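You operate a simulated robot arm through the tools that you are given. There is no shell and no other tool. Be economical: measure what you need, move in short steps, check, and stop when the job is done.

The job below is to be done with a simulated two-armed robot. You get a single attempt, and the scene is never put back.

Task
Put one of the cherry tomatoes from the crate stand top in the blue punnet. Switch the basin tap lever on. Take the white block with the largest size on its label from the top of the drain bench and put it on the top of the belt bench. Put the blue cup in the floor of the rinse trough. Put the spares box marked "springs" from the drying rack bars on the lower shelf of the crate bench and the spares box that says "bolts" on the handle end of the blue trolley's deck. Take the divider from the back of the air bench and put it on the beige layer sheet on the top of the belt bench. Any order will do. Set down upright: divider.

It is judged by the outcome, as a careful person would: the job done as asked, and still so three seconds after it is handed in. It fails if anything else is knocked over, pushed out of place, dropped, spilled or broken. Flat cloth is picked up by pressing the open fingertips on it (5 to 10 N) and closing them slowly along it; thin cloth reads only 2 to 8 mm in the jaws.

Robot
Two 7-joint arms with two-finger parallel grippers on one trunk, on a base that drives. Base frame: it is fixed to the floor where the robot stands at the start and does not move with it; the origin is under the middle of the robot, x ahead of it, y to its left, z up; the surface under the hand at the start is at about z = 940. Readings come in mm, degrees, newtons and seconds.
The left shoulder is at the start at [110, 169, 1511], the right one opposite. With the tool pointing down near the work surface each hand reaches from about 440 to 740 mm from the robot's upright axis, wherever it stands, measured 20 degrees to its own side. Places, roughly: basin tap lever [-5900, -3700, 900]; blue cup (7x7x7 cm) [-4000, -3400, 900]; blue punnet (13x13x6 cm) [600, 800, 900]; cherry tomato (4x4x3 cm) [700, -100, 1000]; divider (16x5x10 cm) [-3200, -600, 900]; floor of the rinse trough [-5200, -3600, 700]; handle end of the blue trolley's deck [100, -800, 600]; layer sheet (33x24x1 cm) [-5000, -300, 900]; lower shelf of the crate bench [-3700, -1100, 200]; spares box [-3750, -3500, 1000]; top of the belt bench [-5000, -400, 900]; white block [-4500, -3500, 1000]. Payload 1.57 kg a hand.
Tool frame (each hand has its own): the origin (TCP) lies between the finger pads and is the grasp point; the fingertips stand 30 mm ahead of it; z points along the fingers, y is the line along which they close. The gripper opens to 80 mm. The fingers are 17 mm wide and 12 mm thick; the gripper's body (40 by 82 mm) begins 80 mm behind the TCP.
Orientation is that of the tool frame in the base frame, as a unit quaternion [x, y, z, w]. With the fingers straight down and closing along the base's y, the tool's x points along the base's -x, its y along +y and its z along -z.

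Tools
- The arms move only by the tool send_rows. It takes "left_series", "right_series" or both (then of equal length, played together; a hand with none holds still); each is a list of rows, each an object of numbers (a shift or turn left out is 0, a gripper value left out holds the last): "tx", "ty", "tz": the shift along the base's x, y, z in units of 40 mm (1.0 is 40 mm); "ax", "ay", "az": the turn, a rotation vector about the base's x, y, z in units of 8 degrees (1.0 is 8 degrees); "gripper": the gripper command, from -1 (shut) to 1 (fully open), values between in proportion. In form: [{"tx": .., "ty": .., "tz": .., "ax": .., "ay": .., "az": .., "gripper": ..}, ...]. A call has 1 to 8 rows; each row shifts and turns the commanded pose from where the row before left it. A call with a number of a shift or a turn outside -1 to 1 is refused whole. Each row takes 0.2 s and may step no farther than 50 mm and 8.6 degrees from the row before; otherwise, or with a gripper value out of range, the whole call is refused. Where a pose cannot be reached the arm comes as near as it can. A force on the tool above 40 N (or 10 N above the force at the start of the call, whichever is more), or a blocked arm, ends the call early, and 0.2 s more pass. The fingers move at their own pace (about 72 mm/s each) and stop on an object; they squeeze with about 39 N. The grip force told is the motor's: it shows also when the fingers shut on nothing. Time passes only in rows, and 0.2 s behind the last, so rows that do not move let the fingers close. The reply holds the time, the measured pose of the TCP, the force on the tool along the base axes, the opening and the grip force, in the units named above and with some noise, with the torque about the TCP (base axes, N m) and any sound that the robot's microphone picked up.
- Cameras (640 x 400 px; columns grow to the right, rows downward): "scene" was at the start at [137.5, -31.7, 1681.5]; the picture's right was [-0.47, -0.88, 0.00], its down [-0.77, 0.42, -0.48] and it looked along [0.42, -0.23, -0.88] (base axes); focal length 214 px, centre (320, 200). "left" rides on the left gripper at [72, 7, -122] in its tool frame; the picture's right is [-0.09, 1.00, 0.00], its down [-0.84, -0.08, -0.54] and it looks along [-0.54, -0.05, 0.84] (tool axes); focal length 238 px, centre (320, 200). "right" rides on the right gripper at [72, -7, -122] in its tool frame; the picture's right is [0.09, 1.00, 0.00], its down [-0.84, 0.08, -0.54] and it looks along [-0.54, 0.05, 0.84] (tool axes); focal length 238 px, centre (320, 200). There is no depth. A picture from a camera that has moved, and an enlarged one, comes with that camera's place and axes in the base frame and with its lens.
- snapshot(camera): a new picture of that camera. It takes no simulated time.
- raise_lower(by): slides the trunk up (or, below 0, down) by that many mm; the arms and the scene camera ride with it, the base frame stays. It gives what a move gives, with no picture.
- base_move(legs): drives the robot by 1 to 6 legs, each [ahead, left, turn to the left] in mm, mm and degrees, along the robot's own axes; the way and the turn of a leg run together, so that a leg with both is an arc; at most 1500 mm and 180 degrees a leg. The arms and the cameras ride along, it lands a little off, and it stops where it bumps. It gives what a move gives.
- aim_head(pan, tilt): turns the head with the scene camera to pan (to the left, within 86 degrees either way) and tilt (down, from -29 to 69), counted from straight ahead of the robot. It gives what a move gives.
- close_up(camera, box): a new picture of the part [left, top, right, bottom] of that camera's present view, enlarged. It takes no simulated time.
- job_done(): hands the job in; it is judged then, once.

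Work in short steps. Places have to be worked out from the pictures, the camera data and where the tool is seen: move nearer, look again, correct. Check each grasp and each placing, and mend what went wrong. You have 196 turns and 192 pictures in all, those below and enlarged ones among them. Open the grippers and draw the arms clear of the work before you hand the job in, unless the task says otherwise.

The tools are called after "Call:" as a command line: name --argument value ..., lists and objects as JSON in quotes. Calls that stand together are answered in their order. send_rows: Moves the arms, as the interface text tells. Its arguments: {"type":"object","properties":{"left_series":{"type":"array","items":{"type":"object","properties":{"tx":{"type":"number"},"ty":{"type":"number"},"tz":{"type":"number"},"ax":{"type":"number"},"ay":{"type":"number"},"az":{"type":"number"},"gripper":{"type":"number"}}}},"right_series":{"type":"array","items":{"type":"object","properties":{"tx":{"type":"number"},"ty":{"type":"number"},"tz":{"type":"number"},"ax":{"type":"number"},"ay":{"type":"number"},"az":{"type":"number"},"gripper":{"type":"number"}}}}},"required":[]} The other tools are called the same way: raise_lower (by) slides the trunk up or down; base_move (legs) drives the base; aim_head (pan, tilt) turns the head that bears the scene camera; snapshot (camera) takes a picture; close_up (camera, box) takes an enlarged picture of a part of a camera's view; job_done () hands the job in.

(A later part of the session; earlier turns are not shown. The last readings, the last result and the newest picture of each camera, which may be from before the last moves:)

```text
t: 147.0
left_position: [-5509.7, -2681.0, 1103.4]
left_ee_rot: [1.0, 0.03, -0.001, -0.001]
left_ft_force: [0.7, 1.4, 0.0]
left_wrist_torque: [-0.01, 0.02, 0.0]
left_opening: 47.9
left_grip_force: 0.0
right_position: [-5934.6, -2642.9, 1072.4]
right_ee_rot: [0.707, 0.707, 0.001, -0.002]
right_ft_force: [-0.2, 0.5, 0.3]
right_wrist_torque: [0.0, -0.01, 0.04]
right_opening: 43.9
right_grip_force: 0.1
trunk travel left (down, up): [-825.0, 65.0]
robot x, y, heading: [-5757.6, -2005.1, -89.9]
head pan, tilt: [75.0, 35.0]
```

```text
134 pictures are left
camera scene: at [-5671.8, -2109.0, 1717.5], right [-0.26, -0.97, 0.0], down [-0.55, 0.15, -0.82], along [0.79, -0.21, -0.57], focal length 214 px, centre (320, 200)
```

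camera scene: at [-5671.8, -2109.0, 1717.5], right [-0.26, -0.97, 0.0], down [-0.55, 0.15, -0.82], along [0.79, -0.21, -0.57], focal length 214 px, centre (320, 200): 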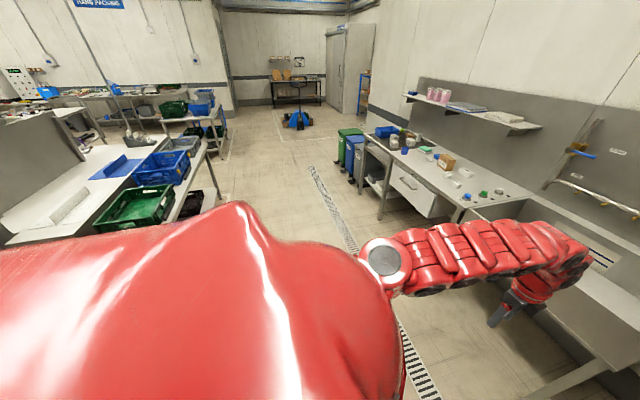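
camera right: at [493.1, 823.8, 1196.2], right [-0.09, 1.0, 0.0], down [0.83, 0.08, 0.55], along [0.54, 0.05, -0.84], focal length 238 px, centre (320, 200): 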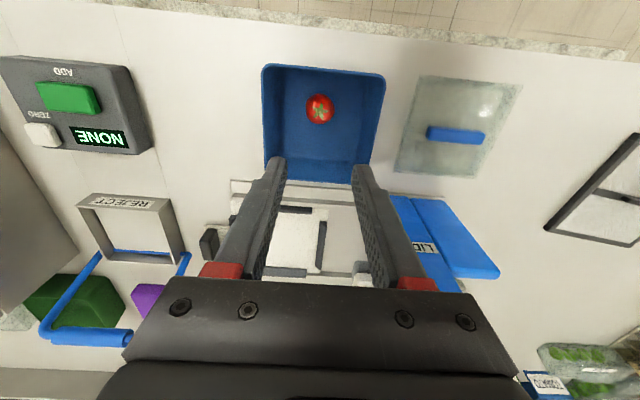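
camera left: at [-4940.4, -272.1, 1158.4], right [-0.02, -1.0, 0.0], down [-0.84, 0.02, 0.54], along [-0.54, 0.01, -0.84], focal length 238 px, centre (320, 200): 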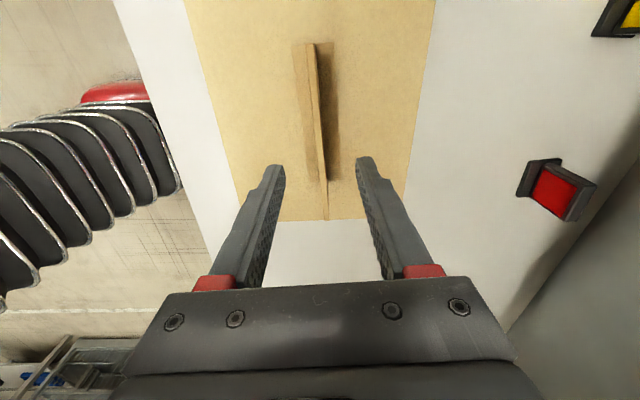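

I'm in front of the wash-down wall. Zoom on the basin taps and the trough area.

Call:
aim_head --pan 0 --tilt 35

Call:
close_up --camera "scene" --box '[290, 130, 410, 230]'

Call:
close_up --camera "scene" --box '[0, 90, 230, 230]'

```text
t: 148.5
left_position: [-5510.4, -2680.0, 1102.6]
left_ee_rot: [1.0, 0.031, 0.0, -0.001]
left_ft_force: [-0.7, 0.3, 0.6]
left_wrist_torque: [0.0, -0.02, 0.02]
left_opening: 47.8
left_grip_force: 0.0
right_position: [-5933.6, -2642.1, 1072.3]
right_ee_rot: [0.707, 0.707, 0.002, -0.003]
right_ft_force: [0.2, 0.9, 0.6]
right_wrist_torque: [-0.01, -0.02, 0.01]
right_opening: 44.2
right_grip_force: 0.0
trunk travel left (down, up): [-825.0, 65.0]
robot x, y, heading: [-5758.7, -2003.7, -89.8]
head pan, tilt: [0.0, 35.0]
```

```text
4.00 times, centred on (350, 180) of scene
camera zoom: at [-5756.8, -2174.3, 1717.5], right [-1.0, 0.0, 0.0], down [0.0, 0.57, -0.82], along [0.0, -0.82, -0.57], focal length 858 px, centre (200, 280)
```

zoom: 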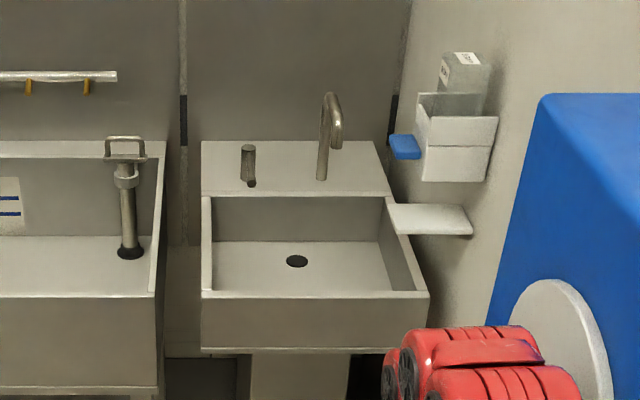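

```text
2.78 times, centred on (115, 160) of scene
camera zoom: at [-5756.8, -2174.3, 1717.5], right [-1.0, 0.0, 0.0], down [0.0, 0.57, -0.82], along [0.0, -0.82, -0.57], focal length 597 px, centre (890, 311)
```

zoom: 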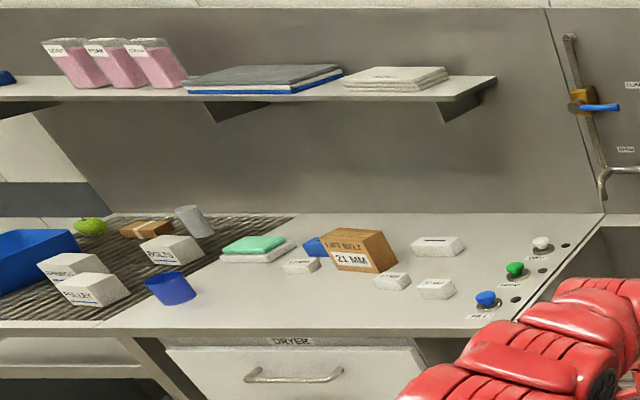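

The basin tap lever is the short post left of the spout, at about (-5856, -3766). I also see blocks, spares boxes and the cup on the drain bench/rack. I drive closer to the basin.

Call:
base_move --legs '[[0, 110, 0], [650, 0, 0]]'

Call:
aim_head --pan -12 --tilt 35

Call:
snapshot --camera "scene"

Call:
snapshot --camera "right"

```text
t: 152.9
left_position: [-5406.5, -3328.8, 1103.4]
left_ee_rot: [1.0, 0.028, -0.001, -0.001]
left_ft_force: [-0.5, 0.0, 0.8]
left_wrist_torque: [0.04, -0.01, -0.02]
left_opening: 48.1
left_grip_force: 0.0
right_position: [-5829.4, -3289.4, 1072.0]
right_ee_rot: [0.71, 0.705, 0.002, -0.003]
right_ft_force: [0.3, 0.1, 0.5]
right_wrist_torque: [0.03, 0.02, -0.01]
right_opening: 43.8
right_grip_force: 0.1
trunk travel left (down, up): [-825.0, 65.0]
robot x, y, heading: [-5649.0, -2656.3, -90.3]
head pan, tilt: [0.0, 35.0]
```

```text
t: 153.6
left_position: [-5405.8, -3330.1, 1103.1]
left_ee_rot: [1.0, 0.028, -0.001, -0.001]
left_ft_force: [0.2, -1.0, -0.1]
left_wrist_torque: [0.0, 0.01, 0.0]
left_opening: 48.0
left_grip_force: 0.0
right_position: [-5830.1, -3289.1, 1072.8]
right_ee_rot: [0.71, 0.704, 0.001, -0.002]
right_ft_force: [-0.1, 0.1, -0.8]
right_wrist_torque: [0.01, 0.03, 0.01]
right_opening: 44.0
right_grip_force: 0.0
trunk travel left (down, up): [-825.0, 65.0]
robot x, y, heading: [-5648.4, -2648.7, -90.5]
head pan, tilt: [-12.0, 35.0]
```

```text
131 pictures are left
camera scene: at [-5668.0, -2820.3, 1717.4], right [-0.98, 0.21, 0.0], down [0.12, 0.56, -0.82], along [-0.17, -0.8, -0.57], focal length 214 px, centre (320, 200)
```

scene: 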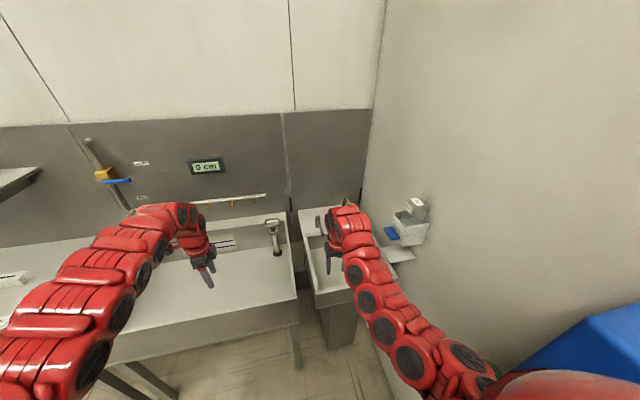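

```text
130 pictures are left
camera right: at [-5836.3, -3218.7, 1194.5], right [1.0, 0.09, 0.0], down [0.07, -0.84, 0.54], along [0.05, -0.53, -0.84], focal length 238 px, centre (320, 200)
```

right: 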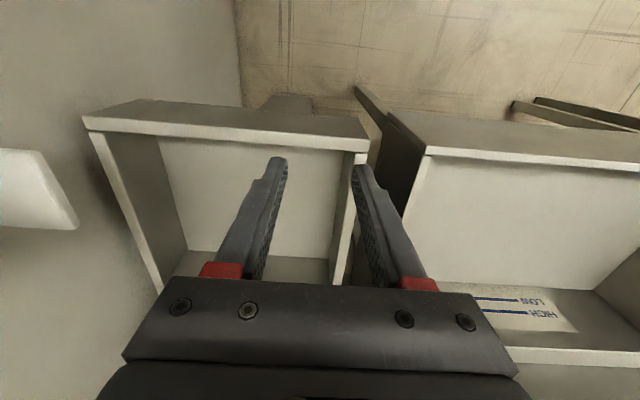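

The lever should be at about pixel (318, 220) in the scene view; zoom there.

Call:
close_up --camera "scene" --box '[290, 190, 370, 260]'

```text
5.71 times, centred on (330, 225) of scene
camera zoom: at [-5668.0, -2820.3, 1717.4], right [-0.98, 0.21, 0.0], down [0.12, 0.56, -0.82], along [-0.17, -0.8, -0.57], focal length 1226 px, centre (263, 57)
```

zoom: 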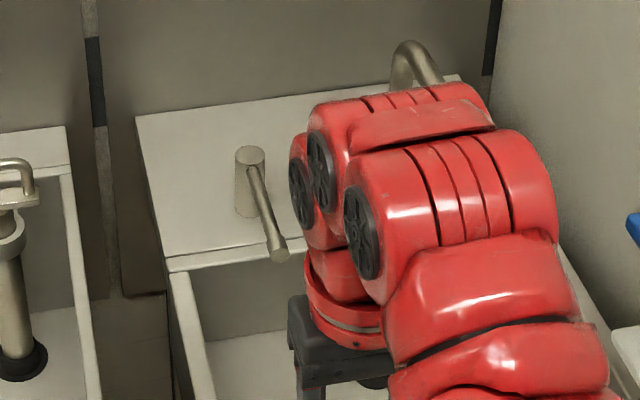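

Triangulated: lever post at (-5851, -3734), rod horizontal at z≈945 pointing toward me with its end at (-5848, -3593). I drive 200 mm nearer and look with the right wrist camera.

Call:
base_move --legs '[[200, 0, 0]]'

Call:
snapshot --camera "right"

Call:
snapshot --camera "left"

```text
t: 155.2
left_position: [-5408.7, -3527.4, 1104.4]
left_ee_rot: [1.0, 0.027, -0.001, 0.0]
left_ft_force: [0.0, -0.1, -0.1]
left_wrist_torque: [0.03, 0.01, 0.01]
left_opening: 48.0
left_grip_force: 0.1
right_position: [-5832.3, -3486.5, 1072.8]
right_ee_rot: [0.711, 0.703, 0.001, -0.003]
right_ft_force: [-0.3, -0.1, -0.7]
right_wrist_torque: [0.0, 0.0, -0.02]
right_opening: 43.7
right_grip_force: 0.1
trunk travel left (down, up): [-825.0, 65.0]
robot x, y, heading: [-5647.8, -2850.4, -90.4]
head pan, tilt: [-12.0, 35.0]
```

```text
128 pictures are left
camera right: at [-5838.9, -3415.8, 1195.3], right [1.0, 0.08, 0.0], down [0.07, -0.84, 0.54], along [0.04, -0.54, -0.84], focal length 238 px, centre (320, 200)
```

right: 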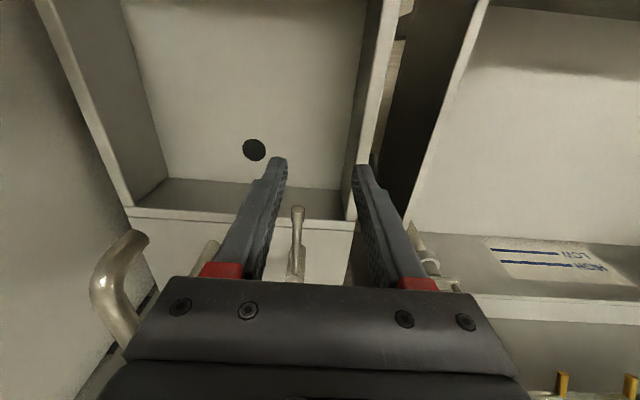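

```text
127 pictures are left
camera left: at [-5336.2, -3532.3, 1225.6], right [-0.04, -1.0, 0.0], down [-0.84, 0.03, 0.54], along [-0.54, 0.02, -0.84], focal length 238 px, centre (320, 200)
```

left: 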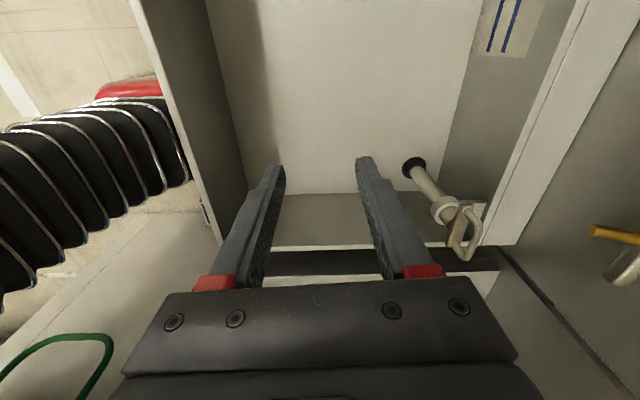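

Rod end confirmed near (-5856, -3591). I move the hand forward and aside to see the post and any markings.

Call:
send_rows --right_series '[{"ty": -0.8, "tx": 0.4, "gripper": -1}, {"ty": -0.8, "tx": 0.4}, {"ty": -0.5, "tx": 0.5}, {}]'

Call:
snapshot --camera "right"

```text
t: 156.2
left_position: [-5408.7, -3528.5, 1103.1]
left_ee_rot: [1.0, 0.027, 0.0, -0.001]
left_ft_force: [0.2, -0.1, 0.2]
left_wrist_torque: [-0.01, -0.03, -0.02]
left_opening: 48.2
left_grip_force: 0.1
right_position: [-5781.8, -3571.9, 1073.6]
right_ee_rot: [0.711, 0.704, 0.002, -0.003]
right_ft_force: [0.0, 0.1, -0.2]
right_wrist_torque: [0.0, 0.03, -0.05]
right_opening: 0.2
right_grip_force: 20.9
trunk travel left (down, up): [-825.0, 65.0]
robot x, y, heading: [-5649.0, -2852.6, -90.5]
head pan, tilt: [-12.0, 35.0]
```

```text
126 pictures are left
camera right: at [-5787.5, -3500.6, 1195.6], right [1.0, 0.08, 0.0], down [0.07, -0.84, 0.54], along [0.04, -0.53, -0.84], focal length 238 px, centre (320, 200)
```

right: 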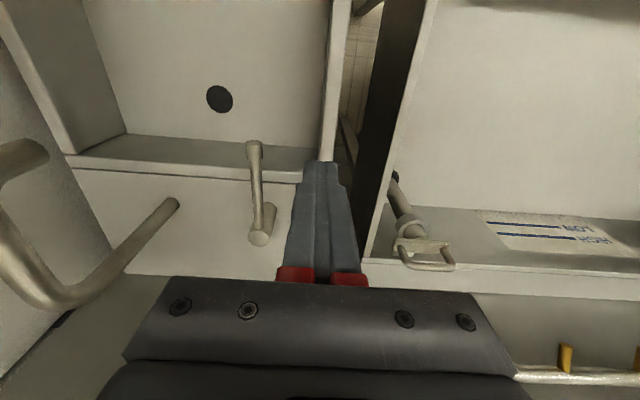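

Call:
close_up --camera "right" --box '[200, 120, 320, 280]'

Call:
close_up --camera "scene" --box '[270, 130, 420, 290]'

```text
2.50 times, centred on (260, 200) of right
camera zoom: at [-5787.5, -3500.6, 1195.6], right [1.0, 0.08, 0.0], down [0.07, -0.84, 0.54], along [0.04, -0.53, -0.84], focal length 596 px, centre (470, 200)
```

zoom: 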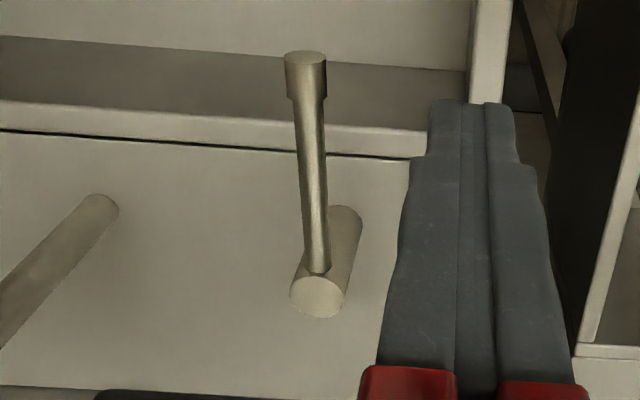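

```text
2.50 times, centred on (345, 210) of scene
camera zoom: at [-5670.9, -3017.8, 1717.6], right [-0.98, 0.22, 0.0], down [0.12, 0.56, -0.82], along [-0.18, -0.8, -0.57], focal length 536 px, centre (258, 175)
```

zoom: 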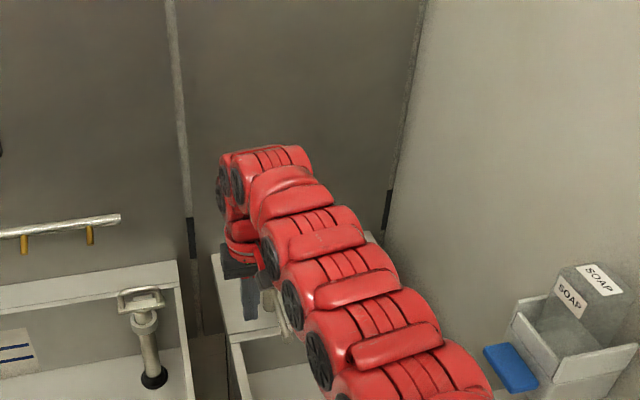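

No markings. I'll lower the closed fingers beside the rod (on its +x side) and gently push it toward -x to test.

Call:
send_rows --right_series '[{"tz": -0.8, "ty": -0.5}, {"tz": -0.8}, {"tz": -0.8}, {"tz": -0.5}, {"tx": -0.5}, {"tx": -0.3}, {}]'

Call:
snapshot --camera "right"

```text
t: 157.8
left_position: [-5409.4, -3529.1, 1103.6]
left_ee_rot: [1.0, 0.027, -0.001, -0.001]
left_ft_force: [0.3, -0.3, 0.7]
left_wrist_torque: [-0.02, 0.0, -0.01]
left_opening: 48.1
left_grip_force: 0.2
right_position: [-5812.7, -3555.5, 986.9]
right_ee_rot: [0.71, 0.704, 0.003, -0.003]
right_ft_force: [0.5, 0.4, 0.3]
right_wrist_torque: [0.06, -0.02, 0.01]
right_opening: 0.0
right_grip_force: 20.9
right hand out of reach, approached as far as the arm can: row 1, 2, 4
trunk travel left (down, up): [-825.0, 65.0]
robot x, y, heading: [-5650.4, -2849.7, -90.4]
head pan, tilt: [-12.0, 35.0]
```

```text
123 pictures are left
camera right: at [-5819.8, -3485.2, 1108.8], right [1.0, 0.08, 0.0], down [0.07, -0.84, 0.54], along [0.04, -0.53, -0.84], focal length 238 px, centre (320, 200)
```

right: 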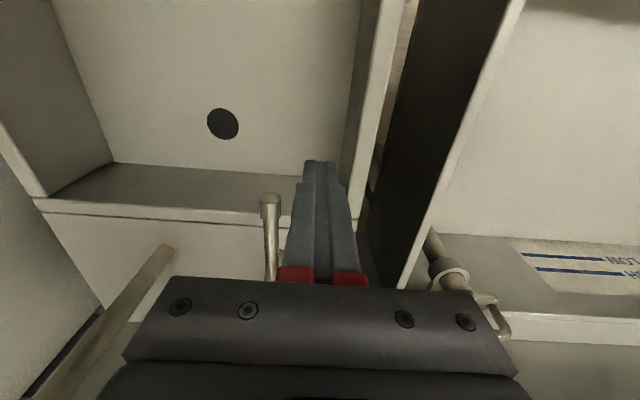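

Reach limit; drive 70 mm nearer, then lower beside the rod.

Call:
base_move --legs '[[70, 0, 0]]'

Call:
send_rows --right_series '[{"tz": -0.5}, {"tz": -0.3}, {}]'

Call:
snapshot --camera "right"

```text
t: 158.8
left_position: [-5408.2, -3594.9, 1105.3]
left_ee_rot: [1.0, 0.027, 0.0, 0.0]
left_ft_force: [-0.1, 0.8, 0.0]
left_wrist_torque: [0.0, 0.01, -0.03]
left_opening: 48.2
left_grip_force: 0.0
right_position: [-5814.5, -3621.3, 988.7]
right_ee_rot: [0.711, 0.704, 0.001, -0.002]
right_ft_force: [0.7, -0.7, -0.5]
right_wrist_torque: [-0.02, -0.02, 0.03]
right_opening: 0.2
right_grip_force: 21.0
trunk travel left (down, up): [-825.0, 65.0]
robot x, y, heading: [-5647.6, -2920.8, -90.5]
head pan, tilt: [-12.0, 35.0]
```

```text
t: 159.6
left_position: [-5408.4, -3599.1, 1103.3]
left_ee_rot: [1.0, 0.027, -0.001, -0.002]
left_ft_force: [-0.2, -0.5, 0.1]
left_wrist_torque: [0.01, 0.01, 0.02]
left_opening: 47.9
left_grip_force: 0.0
right_position: [-5813.6, -3624.7, 965.9]
right_ee_rot: [0.709, 0.705, 0.001, -0.003]
right_ft_force: [0.4, -0.6, 0.8]
right_wrist_torque: [0.0, 0.03, 0.0]
right_opening: 0.1
right_grip_force: 21.5
right hand out of reach, approached as far as the arm can: row 2
trunk travel left (down, up): [-825.0, 65.0]
robot x, y, heading: [-5652.7, -2917.5, -90.2]
head pan, tilt: [-12.0, 35.0]
```

```text
122 pictures are left
camera right: at [-5819.9, -3554.2, 1087.8], right [1.0, 0.08, 0.0], down [0.07, -0.84, 0.54], along [0.04, -0.53, -0.84], focal length 238 px, centre (320, 200)
```

right: 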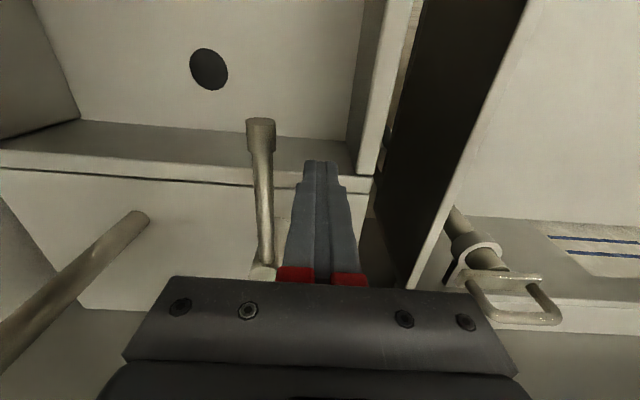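

Fingertips are at rod level. Push slowly toward -x.

Call:
send_rows --right_series '[{"tx": -0.4, "ty": 0.2, "tz": -0.15}, {"tx": -0.4}, {"tx": -0.4}, {"tx": -0.4}]'

Call:
snapshot --camera "right"

```text
t: 160.4
left_position: [-5404.8, -3595.1, 1103.2]
left_ee_rot: [1.0, 0.029, -0.001, -0.001]
left_ft_force: [-0.4, 0.4, -1.3]
left_wrist_torque: [-0.01, -0.02, 0.01]
left_opening: 48.2
left_grip_force: 0.0
right_position: [-5835.1, -3615.2, 962.5]
right_ee_rot: [0.702, 0.712, 0.011, 0.002]
right_ft_force: [15.8, 0.7, 3.7]
right_wrist_torque: [0.08, -0.33, -0.12]
right_opening: 0.2
right_grip_force: 21.7
trunk travel left (down, up): [-825.0, 65.0]
robot x, y, heading: [-5648.0, -2920.5, -89.9]
head pan, tilt: [-12.0, 35.0]
stopped in row 3 (right hand): the force on the tool passed its limit at 45 N (the readings are from after the stop); the commanded pose is now the measured one
```

```text
121 pictures are left
camera right: at [-5844.7, -3545.1, 1083.2], right [0.99, 0.11, 0.02], down [0.08, -0.84, 0.53], along [0.07, -0.53, -0.85], focal length 238 px, centre (320, 200)
```

right: 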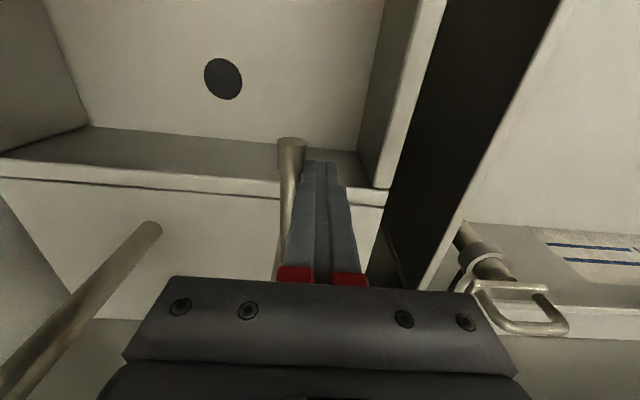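

It doesn't turn that way. I go over to the other side and push toward +x.

Call:
send_rows --right_series '[{"tx": 0.3}, {"tz": 0.8}, {"tz": 0.8}, {"tx": -0.8}, {"tx": -0.8}, {"tx": -0.5}, {"tz": -0.8}, {"tz": -0.8}]'

Call:
snapshot --camera "right"

```text
t: 162.2
left_position: [-5406.0, -3596.3, 1102.4]
left_ee_rot: [1.0, 0.029, -0.001, -0.001]
left_ft_force: [0.5, -0.2, 0.4]
left_wrist_torque: [-0.02, 0.03, -0.06]
left_opening: 47.9
left_grip_force: 0.1
right_position: [-5913.2, -3614.4, 960.8]
right_ee_rot: [0.704, 0.71, 0.009, 0.001]
right_ft_force: [1.0, -0.8, 0.5]
right_wrist_torque: [-0.02, -0.03, -0.01]
right_opening: 0.1
right_grip_force: 21.6
trunk travel left (down, up): [-825.0, 65.0]
robot x, y, heading: [-5648.3, -2920.2, -90.2]
head pan, tilt: [-12.0, 35.0]
```

```text
120 pictures are left
camera right: at [-5922.3, -3544.4, 1083.1], right [0.99, 0.1, 0.01], down [0.08, -0.84, 0.53], along [0.07, -0.53, -0.84], focal length 238 px, centre (320, 200)
```

right: 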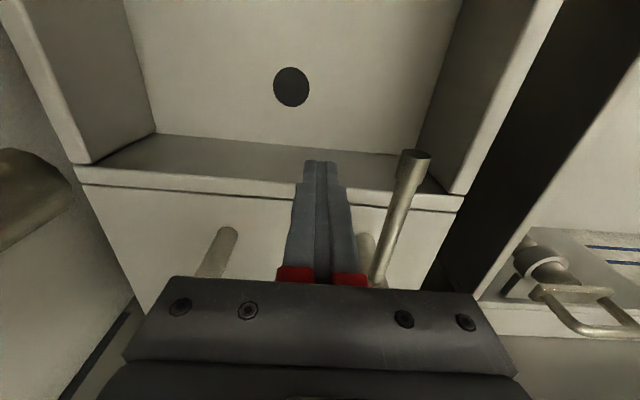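

Now on the -x side of the rod; push toward +x slowly.

Call:
send_rows --right_series '[{"tx": 0.5}, {"tx": 0.5}, {"tx": 0.4}, {"tx": 0.4}, {"tx": 0.4}]'

Call:
snapshot --camera "right"

```text
t: 163.4
left_position: [-5405.9, -3597.7, 1103.0]
left_ee_rot: [1.0, 0.029, -0.001, 0.0]
left_ft_force: [0.0, 0.2, 1.2]
left_wrist_torque: [0.01, -0.01, 0.01]
left_opening: 48.1
left_grip_force: 0.0
right_position: [-5823.9, -3614.2, 959.7]
right_ee_rot: [0.704, 0.71, 0.01, 0.0]
right_ft_force: [0.4, -0.4, 0.8]
right_wrist_torque: [0.05, -0.02, 0.01]
right_opening: 0.1
right_grip_force: 21.4
trunk travel left (down, up): [-825.0, 65.0]
robot x, y, heading: [-5646.1, -2916.6, -90.0]
head pan, tilt: [-12.0, 35.0]
```

```text
119 pictures are left
camera right: at [-5833.9, -3545.1, 1081.8], right [0.99, 0.1, 0.01], down [0.08, -0.84, 0.53], along [0.07, -0.53, -0.85], focal length 238 px, centre (320, 200)
```

right: 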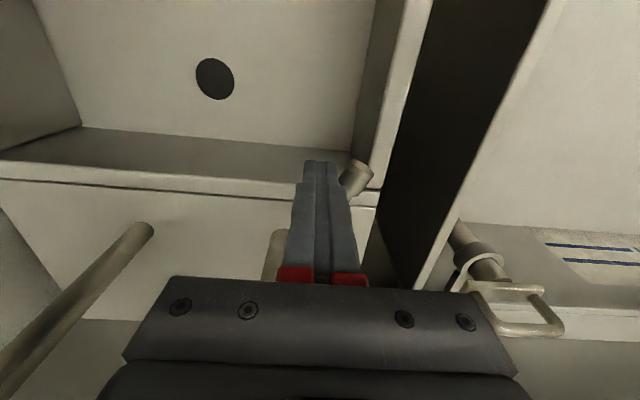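

The lever turns this way. To finish the swing I need more reach: back the finger off, drive 60 mm nearer, and push again.

Call:
send_rows --right_series '[{"tx": -0.6}, {"tx": -0.4}]'

Call:
base_move --legs '[[60, 0, 0]]'

Call:
snapshot --camera "right"

```text
t: 164.0
left_position: [-5407.0, -3597.1, 1103.5]
left_ee_rot: [1.0, 0.029, -0.001, -0.001]
left_ft_force: [-0.6, 0.7, 0.1]
left_wrist_torque: [0.01, 0.0, 0.0]
left_opening: 48.0
left_grip_force: 0.1
right_position: [-5865.3, -3616.6, 959.2]
right_ee_rot: [0.704, 0.71, 0.008, 0.002]
right_ft_force: [-0.4, 0.5, -0.5]
right_wrist_torque: [-0.04, 0.01, 0.01]
right_opening: 0.0
right_grip_force: 21.3
trunk travel left (down, up): [-825.0, 65.0]
robot x, y, heading: [-5643.0, -2918.2, -90.3]
head pan, tilt: [-12.0, 35.0]
```

```text
t: 165.0
left_position: [-5405.9, -3650.5, 1106.0]
left_ee_rot: [1.0, 0.029, -0.001, 0.001]
left_ft_force: [0.5, 0.7, 1.0]
left_wrist_torque: [-0.04, -0.01, 0.02]
left_opening: 48.2
left_grip_force: 0.1
right_position: [-5864.5, -3671.7, 961.9]
right_ee_rot: [0.704, 0.71, 0.007, 0.001]
right_ft_force: [-0.1, 0.0, 0.4]
right_wrist_torque: [-0.03, 0.01, 0.0]
right_opening: 0.0
right_grip_force: 20.9
trunk travel left (down, up): [-825.0, 65.0]
robot x, y, heading: [-5649.6, -2976.3, -90.4]
head pan, tilt: [-12.0, 35.0]
```

```text
118 pictures are left
camera right: at [-5873.9, -3601.0, 1084.0], right [0.99, 0.1, 0.01], down [0.08, -0.84, 0.54], along [0.07, -0.53, -0.84], focal length 238 px, centre (320, 200)
```

right: 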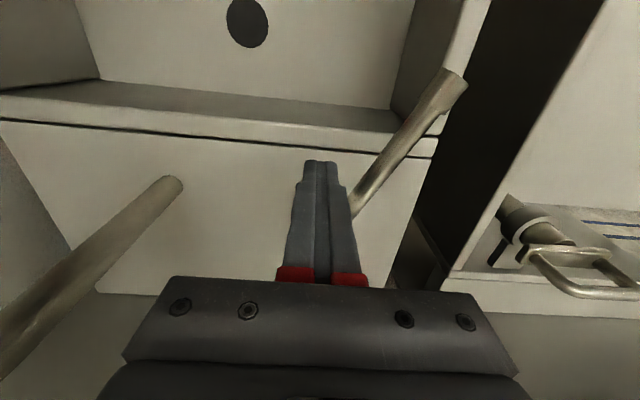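

Continue pushing +x then a bit -y along the arc.

Call:
send_rows --right_series '[{"tx": 0.6}, {"tx": 0.6}, {"tx": 0.6}, {"tx": 0.5, "ty": -0.1}, {"tx": 0.3, "ty": -0.3}, {}]'

Call:
snapshot --camera "right"

```text
t: 165.7
left_position: [-5410.6, -3655.0, 1103.4]
left_ee_rot: [1.0, 0.028, 0.0, -0.001]
left_ft_force: [-0.2, -0.1, 0.6]
left_wrist_torque: [0.02, -0.02, -0.02]
left_opening: 47.8
left_grip_force: 0.0
right_position: [-5825.4, -3672.2, 960.1]
right_ee_rot: [0.709, 0.705, 0.005, -0.006]
right_ft_force: [-12.5, 3.8, 1.4]
right_wrist_torque: [0.08, 0.23, -0.03]
right_opening: 0.2
right_grip_force: 21.0
trunk travel left (down, up): [-825.0, 65.0]
robot x, y, heading: [-5652.8, -2979.9, -90.7]
head pan, tilt: [-12.0, 35.0]
stopped in row 3 (right hand): the force on the tool passed its limit at 53 N (the readings are from after the stop); the commanded pose is now the measured one
```

```text
117 pictures are left
camera right: at [-5832.4, -3602.8, 1082.4], right [1.0, 0.08, 0.0], down [0.07, -0.84, 0.53], along [0.04, -0.53, -0.85], focal length 238 px, centre (320, 200)
```

right: 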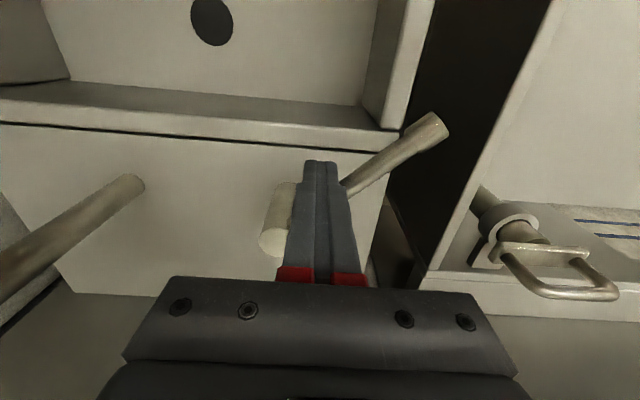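

The lever is at ~40° and resisted at a short radius. I'll reposition the finger nearer the rod end and push along the arc there.

Call:
send_rows --right_series '[{"tx": -0.2, "ty": 0.3}, {"ty": 0.6}, {"tx": 0.5, "ty": 0.2}, {"tx": 0.3}, {"tx": 0.3, "ty": -0.2}, {"tx": 0.3, "ty": -0.25}, {"tx": 0.3, "ty": -0.25}]'

Call:
snapshot --camera "right"

```text
t: 167.1
left_position: [-5412.7, -3653.3, 1104.3]
left_ee_rot: [1.0, 0.026, -0.001, 0.0]
left_ft_force: [0.8, -0.1, -0.4]
left_wrist_torque: [0.01, 0.0, -0.01]
left_opening: 48.0
left_grip_force: 0.1
right_position: [-5789.4, -3638.4, 960.0]
right_ee_rot: [0.712, 0.702, 0.007, -0.013]
right_ft_force: [-16.9, 13.6, 15.1]
right_wrist_torque: [0.14, 0.18, 0.02]
right_opening: 0.0
right_grip_force: 21.0
trunk travel left (down, up): [-825.0, 65.0]
robot x, y, heading: [-5649.8, -2974.4, -90.4]
head pan, tilt: [-12.0, 35.0]
stopped in row 6 (right hand): the force on the tool passed its limit at 46 N (the readings are from after the stop); the commanded pose is now the measured one
```

```text
116 pictures are left
camera right: at [-5794.8, -3569.5, 1082.0], right [1.0, 0.08, -0.01], down [0.07, -0.85, 0.52], along [0.03, -0.52, -0.86], focal length 238 px, centre (320, 200)
```

right: 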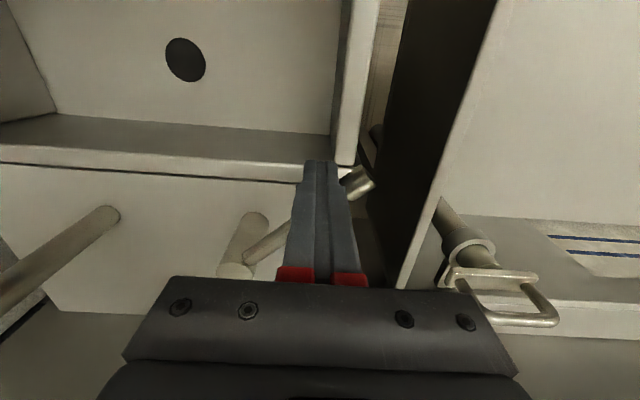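

It's at a hard stop at about 45°: on. I withdraw the finger and check.

Call:
send_rows --right_series '[{"tx": -0.4, "ty": 0.3}, {"tx": -0.2, "ty": 0.2, "tz": 0.4}, {"tz": 0.9}, {"tz": 0.9}, {"tz": 0.9}, {"ty": 0.6}]'

Call:
snapshot --camera "right"

Call:
base_move --legs '[[-250, 0, 0]]'

Call:
snapshot --camera "scene"

```text
t: 168.5
left_position: [-5409.7, -3655.5, 1101.7]
left_ee_rot: [1.0, 0.026, -0.001, -0.002]
left_ft_force: [-0.3, -0.5, 0.6]
left_wrist_torque: [0.01, -0.04, 0.02]
left_opening: 48.2
left_grip_force: 0.2
right_position: [-5806.1, -3611.9, 1079.4]
right_ee_rot: [0.711, 0.703, 0.007, -0.012]
right_ft_force: [-1.0, -0.1, -0.5]
right_wrist_torque: [0.02, -0.01, 0.0]
right_opening: 0.3
right_grip_force: 21.0
right hand out of reach, approached as far as the arm can: row 3, 6
trunk travel left (down, up): [-825.0, 65.0]
robot x, y, heading: [-5655.9, -2979.3, -90.3]
head pan, tilt: [-12.0, 35.0]
```

```text
115 pictures are left
camera right: at [-5812.1, -3545.0, 1202.2], right [1.0, 0.08, 0.0], down [0.07, -0.85, 0.52], along [0.04, -0.52, -0.86], focal length 238 px, centre (320, 200)
```

right: 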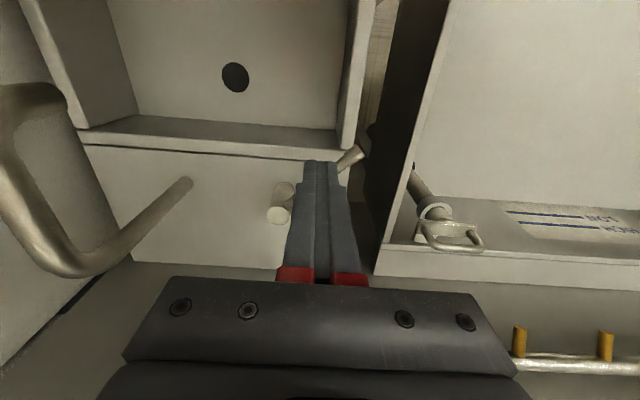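

```text
t: 170.3
left_position: [-5409.8, -3408.0, 1101.0]
left_ee_rot: [1.0, 0.026, -0.002, -0.001]
left_ft_force: [-0.4, 0.2, 0.2]
left_wrist_torque: [0.02, -0.02, 0.01]
left_opening: 48.0
left_grip_force: 0.0
right_position: [-5806.7, -3364.9, 1078.6]
right_ee_rot: [0.712, 0.702, 0.007, -0.012]
right_ft_force: [0.7, 0.1, 0.4]
right_wrist_torque: [0.01, -0.01, 0.03]
right_opening: 0.0
right_grip_force: 21.1
trunk travel left (down, up): [-825.0, 65.0]
robot x, y, heading: [-5647.8, -2726.6, -90.7]
head pan, tilt: [-12.0, 35.0]
```

```text
114 pictures are left
camera scene: at [-5669.2, -2896.8, 1717.3], right [-0.98, 0.22, 0.0], down [0.13, 0.56, -0.82], along [-0.18, -0.8, -0.57], focal length 214 px, centre (320, 200)
```

scene: 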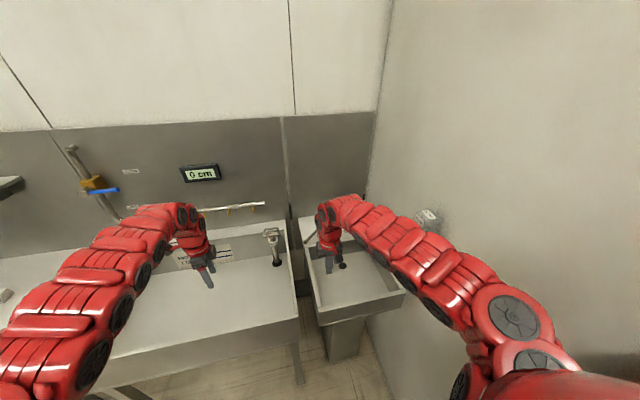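

Lever is at its stop. Next I go east to view the drain bench and drying rack.

Call:
base_move --legs '[[-200, 0, 0], [0, 1450, 0.7]]'

Call:
aim_head --pan 0 --tilt 38

Call:
snapshot --camera "scene"

Call:
close_up --camera "scene" --box '[160, 110, 420, 260]'

```text
t: 178.7
left_position: [-3949.2, -3201.1, 1103.7]
left_ee_rot: [0.999, 0.036, -0.001, -0.001]
left_ft_force: [0.2, -0.2, -0.2]
left_wrist_torque: [0.01, -0.01, 0.04]
left_opening: 48.0
left_grip_force: 0.0
right_position: [-4346.6, -3166.6, 1078.9]
right_ee_rot: [0.705, 0.709, 0.006, -0.012]
right_ft_force: [-0.7, -0.5, -0.1]
right_wrist_torque: [0.02, -0.02, -0.02]
right_opening: 0.0
right_grip_force: 21.7
trunk travel left (down, up): [-825.0, 65.0]
robot x, y, heading: [-4202.1, -2528.6, -89.5]
head pan, tilt: [-12.0, 35.0]
```

```text
t: 179.4
left_position: [-3948.7, -3202.2, 1102.7]
left_ee_rot: [0.999, 0.036, 0.0, -0.001]
left_ft_force: [0.3, -0.1, 0.2]
left_wrist_torque: [0.01, 0.01, -0.02]
left_opening: 48.0
left_grip_force: 0.1
right_position: [-4345.9, -3167.8, 1079.3]
right_ee_rot: [0.704, 0.71, 0.006, -0.012]
right_ft_force: [-0.5, -0.4, 0.3]
right_wrist_torque: [0.0, 0.03, 0.02]
right_opening: 0.0
right_grip_force: 21.2
trunk travel left (down, up): [-825.0, 65.0]
robot x, y, heading: [-4200.9, -2531.2, -89.3]
head pan, tilt: [0.0, 38.0]
```

```text
113 pictures are left
camera scene: at [-4201.3, -2696.1, 1712.9], right [-1.0, -0.01, 0.0], down [-0.01, 0.62, -0.79], along [0.01, -0.79, -0.62], focal length 214 px, centre (320, 200)
```

scene: 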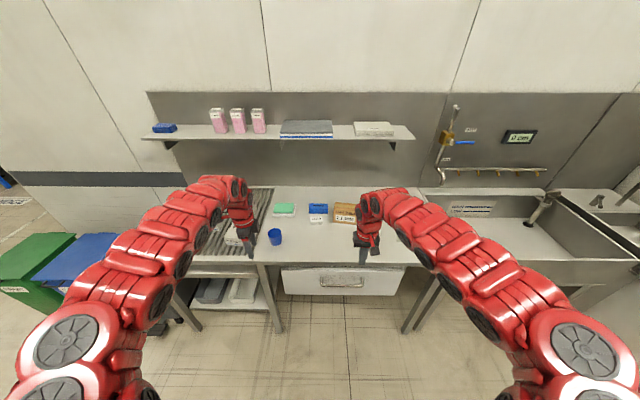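

```text
2.46 times, centred on (290, 185) of scene
camera zoom: at [-4201.3, -2696.1, 1712.9], right [-1.0, -0.01, 0.0], down [-0.01, 0.62, -0.79], along [0.01, -0.79, -0.62], focal length 528 px, centre (394, 237)
```

zoom: 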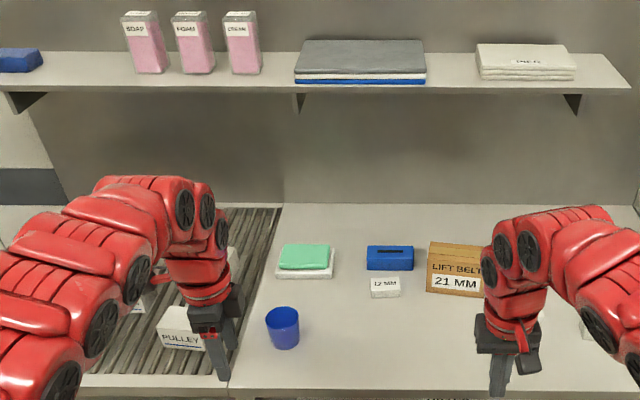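

The blue cup is around (-3975, -3400). I need the block labels; check wrist cameras.

Call:
snapshot --camera "left"

Call:
snapshot --camera "right"

```text
111 pictures are left
camera left: at [-3875.9, -3204.2, 1224.5], right [-0.02, -1.0, 0.0], down [-0.84, 0.01, 0.54], along [-0.54, 0.01, -0.84], focal length 238 px, centre (320, 200)
```

left: 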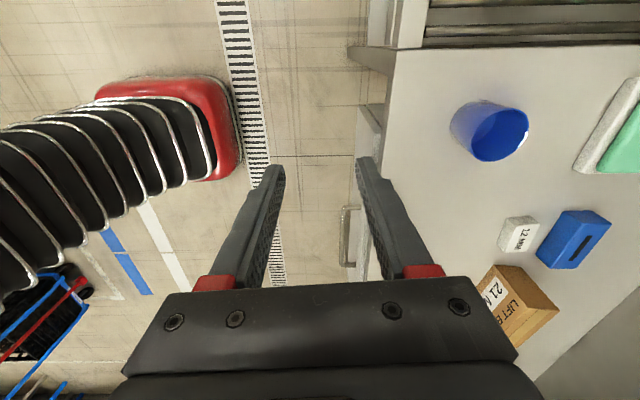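

```text
110 pictures are left
camera right: at [-4353.5, -3099.0, 1202.5], right [0.99, 0.1, 0.0], down [0.09, -0.85, 0.52], along [0.05, -0.52, -0.85], focal length 238 px, centre (320, 200)
```

right: 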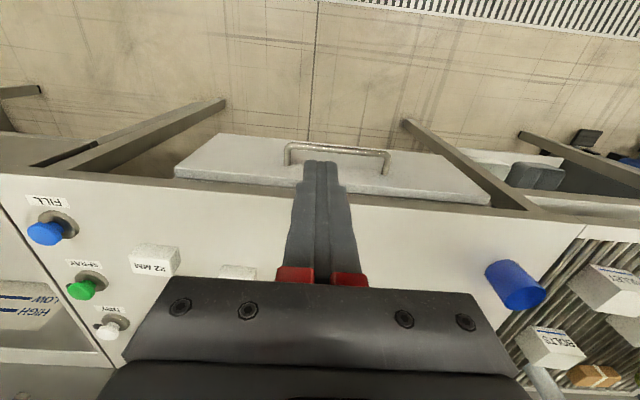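

Call:
close_up --camera "right" --box '[110, 230, 270, 290]'

Call:
close_up --camera "left" --box '[480, 190, 640, 290]'

Call:
close_up --camera "right" --box '[500, 220, 640, 400]'

```text
4.00 times, centred on (190, 260) of right
camera zoom: at [-4353.5, -3099.0, 1202.5], right [0.99, 0.1, 0.0], down [0.09, -0.85, 0.52], along [0.05, -0.52, -0.85], focal length 953 px, centre (840, -40)
```

zoom: 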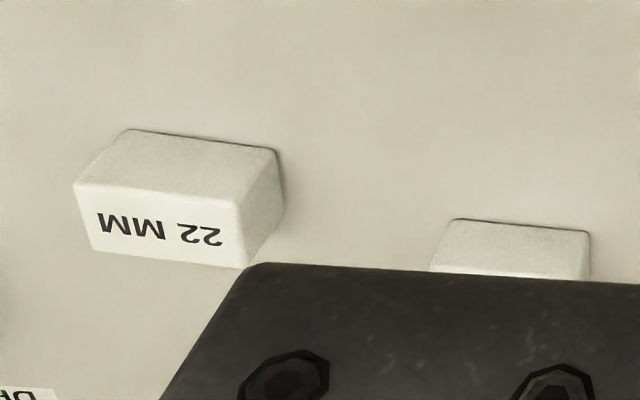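

```text
4.00 times, centred on (560, 240) of left
camera zoom: at [-3875.9, -3204.2, 1224.5], right [-0.02, -1.0, 0.0], down [-0.84, 0.01, 0.54], along [-0.54, 0.01, -0.84], focal length 953 px, centre (-640, 40)
```

zoom: 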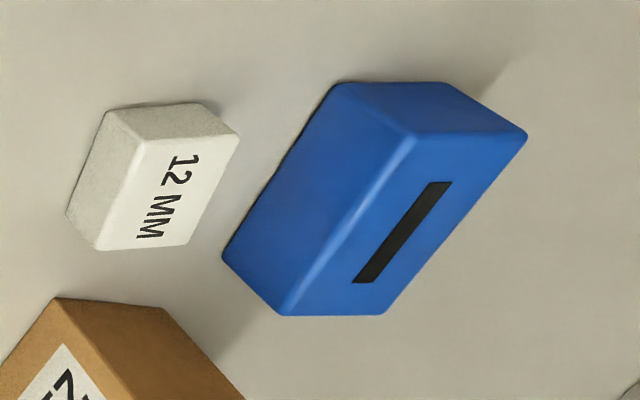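

```text
2.22 times, centred on (570, 310) of right
camera zoom: at [-4353.5, -3099.0, 1202.5], right [0.99, 0.1, 0.0], down [0.09, -0.85, 0.52], along [0.05, -0.52, -0.85], focal length 530 px, centre (-236, -44)
```

zoom: 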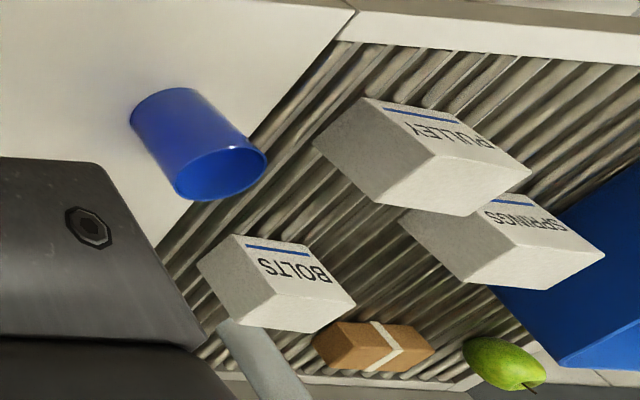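

The rack has PULLEY, SPRINGS and BOLTS. First the cup with the left hand: drive 195 mm forward and open the gripper.

Call:
base_move --legs '[[195, 10, 0]]'

Call:
send_rows --left_series '[{"tx": -0.5, "gripper": 1}, {}]'

Call:
snapshot --camera "left"

Call:
snapshot --camera "right"

```text
t: 181.0
left_position: [-3938.3, -3394.4, 1103.9]
left_ee_rot: [0.999, 0.036, -0.001, 0.0]
left_ft_force: [0.8, 0.2, -0.4]
left_wrist_torque: [0.01, 0.04, -0.01]
left_opening: 48.3
left_grip_force: 0.1
right_position: [-4336.7, -3360.5, 1080.1]
right_ee_rot: [0.704, 0.71, 0.007, -0.011]
right_ft_force: [-0.1, 0.5, -0.3]
right_wrist_torque: [0.02, -0.01, -0.01]
right_opening: 0.1
right_grip_force: 21.5
trunk travel left (down, up): [-825.0, 65.0]
robot x, y, heading: [-4191.2, -2722.4, -89.5]
head pan, tilt: [0.0, 38.0]
```

```text
t: 181.6
left_position: [-3957.7, -3396.0, 1103.5]
left_ee_rot: [0.999, 0.036, -0.001, -0.001]
left_ft_force: [-1.3, 0.1, -0.3]
left_wrist_torque: [-0.01, -0.03, -0.02]
left_opening: 79.9
left_grip_force: 0.1
right_position: [-4335.4, -3360.8, 1079.7]
right_ee_rot: [0.704, 0.71, 0.007, -0.012]
right_ft_force: [-0.1, 1.0, -0.3]
right_wrist_torque: [-0.03, -0.02, 0.0]
right_opening: 0.1
right_grip_force: 21.2
trunk travel left (down, up): [-825.0, 65.0]
robot x, y, heading: [-4189.1, -2723.0, -89.5]
head pan, tilt: [0.0, 38.0]
```

```text
106 pictures are left
camera left: at [-3884.8, -3399.0, 1224.6], right [-0.02, -1.0, 0.0], down [-0.84, 0.02, 0.54], along [-0.54, 0.01, -0.84], focal length 238 px, centre (320, 200)
```

left: 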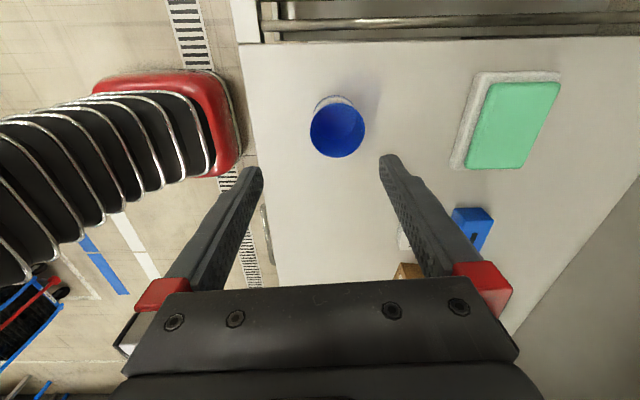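

```text
105 pictures are left
camera right: at [-4342.3, -3293.3, 1202.6], right [1.0, 0.1, 0.0], down [0.09, -0.85, 0.52], along [0.05, -0.52, -0.85], focal length 238 px, centre (320, 200)
```

right: 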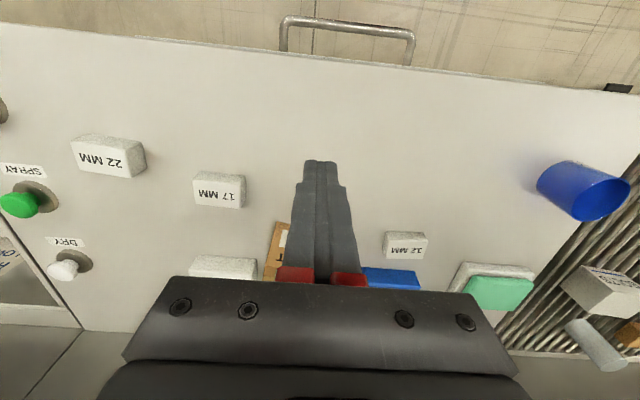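

Blocks read 22, 17, 12 and one unread larger one at the back. Cup centre ≈(-3973, -3418). I centre above it and lower to z≈1010.

Call:
send_rows --left_series '[{"tx": -0.35, "ty": -0.55, "tz": -0.6}, {"tz": -0.9}, {"tz": -0.8}, {}]'

Call:
snapshot --camera "left"

```text
t: 182.6
left_position: [-3971.0, -3419.8, 1011.4]
left_ee_rot: [0.999, 0.037, -0.001, 0.0]
left_ft_force: [-0.6, 0.2, 0.2]
left_wrist_torque: [0.0, 0.0, 0.02]
left_opening: 80.1
left_grip_force: 0.0
right_position: [-4336.0, -3361.7, 1079.7]
right_ee_rot: [0.705, 0.709, 0.007, -0.012]
right_ft_force: [-0.7, -0.4, 0.2]
right_wrist_torque: [-0.01, 0.01, 0.01]
right_opening: 0.1
right_grip_force: 20.9
trunk travel left (down, up): [-825.0, 65.0]
robot x, y, heading: [-4191.8, -2721.4, -89.5]
head pan, tilt: [0.0, 38.0]
```

```text
104 pictures are left
camera left: at [-3898.5, -3421.7, 1132.9], right [-0.02, -1.0, 0.0], down [-0.84, 0.02, 0.54], along [-0.54, 0.01, -0.84], focal length 238 px, centre (320, 200)
```

left: 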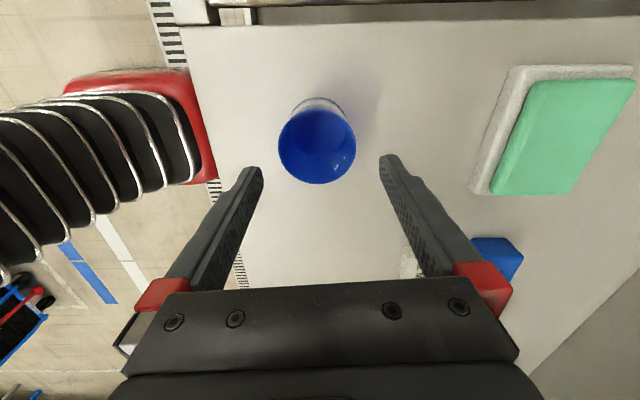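

Cup rim: z≈943, diameter ≈64 mm, centre (-3967, -3418). Descend around it to z≈935 and grip.

Call:
send_rows --left_series '[{"tx": 0.1, "ty": 0.05, "tz": -0.6}, {"tz": -0.7}, {"tz": -0.6}, {}]'

Call:
snapshot --camera "left"

```text
t: 183.6
left_position: [-3965.5, -3414.6, 934.4]
left_ee_rot: [0.999, 0.038, 0.0, -0.002]
left_ft_force: [0.1, -0.5, 0.3]
left_wrist_torque: [0.0, 0.0, -0.01]
left_opening: 79.8
left_grip_force: 0.0
right_position: [-4334.3, -3361.8, 1079.3]
right_ee_rot: [0.705, 0.709, 0.008, -0.012]
right_ft_force: [-0.4, 0.1, 0.7]
right_wrist_torque: [-0.01, -0.01, -0.02]
right_opening: 0.1
right_grip_force: 21.2
trunk travel left (down, up): [-825.0, 65.0]
robot x, y, heading: [-4194.2, -2724.8, -89.3]
head pan, tilt: [0.0, 38.0]
```

```text
103 pictures are left
camera left: at [-3893.7, -3417.5, 1056.7], right [-0.02, -1.0, 0.0], down [-0.84, 0.02, 0.54], along [-0.54, 0.01, -0.84], focal length 238 px, centre (320, 200)
```

left: 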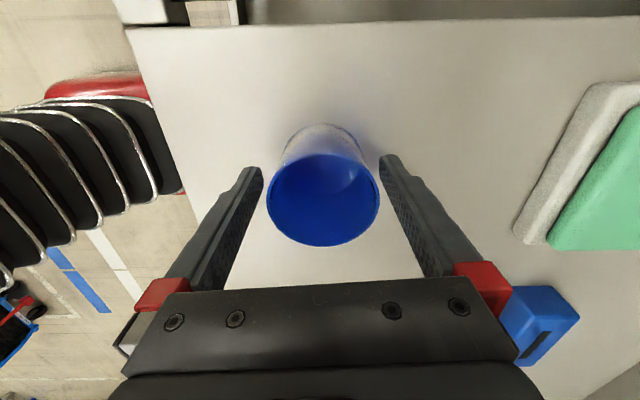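

Cup sits between the fingers. Close.

Call:
send_rows --left_series '[{"gripper": 0.5}, {"gripper": -1}, {}, {}]'

Call:
send_rows --left_series '[{"tz": 0.5}, {"tz": 0.9}, {"tz": 0.9}, {"tz": 0.9}, {"tz": 0.9}]'

Call:
snapshot --camera "left"

```text
t: 184.6
left_position: [-3967.2, -3414.4, 934.9]
left_ee_rot: [0.999, 0.036, -0.001, -0.001]
left_ft_force: [0.1, -0.5, 0.1]
left_wrist_torque: [0.0, 0.03, -0.01]
left_opening: 64.5
left_grip_force: 38.9
right_position: [-4335.4, -3361.6, 1078.6]
right_ee_rot: [0.705, 0.709, 0.008, -0.012]
right_ft_force: [-0.1, -0.5, -0.7]
right_wrist_torque: [0.01, -0.01, -0.02]
right_opening: 0.0
right_grip_force: 21.2
trunk travel left (down, up): [-825.0, 65.0]
robot x, y, heading: [-4190.6, -2723.9, -89.4]
head pan, tilt: [0.0, 38.0]
```

```text
t: 185.8
left_position: [-3967.9, -3416.7, 1101.1]
left_ee_rot: [0.999, 0.036, -0.001, -0.001]
left_ft_force: [0.5, -0.3, 0.0]
left_wrist_torque: [-0.05, -0.02, -0.01]
left_opening: 64.5
left_grip_force: 39.2
right_position: [-4336.1, -3359.9, 1079.8]
right_ee_rot: [0.705, 0.709, 0.006, -0.012]
right_ft_force: [-1.1, -0.8, -0.7]
right_wrist_torque: [-0.05, 0.0, 0.0]
right_opening: 0.0
right_grip_force: 20.9
trunk travel left (down, up): [-825.0, 65.0]
robot x, y, heading: [-4191.9, -2722.7, -89.4]
head pan, tilt: [0.0, 38.0]
```

```text
102 pictures are left
camera left: at [-3894.8, -3419.2, 1222.7], right [-0.02, -1.0, 0.0], down [-0.84, 0.02, 0.54], along [-0.54, 0.01, -0.84], focal length 238 px, centre (320, 200)
```

left: 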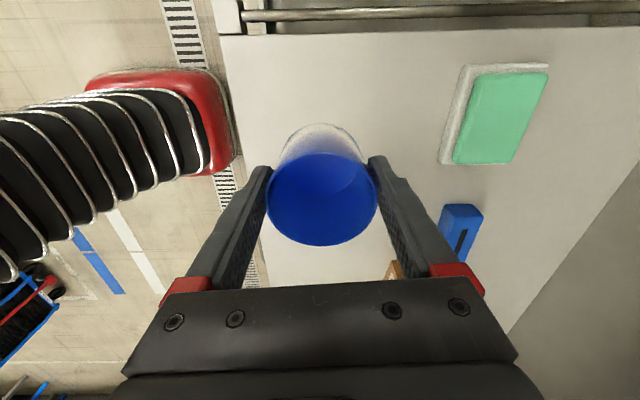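

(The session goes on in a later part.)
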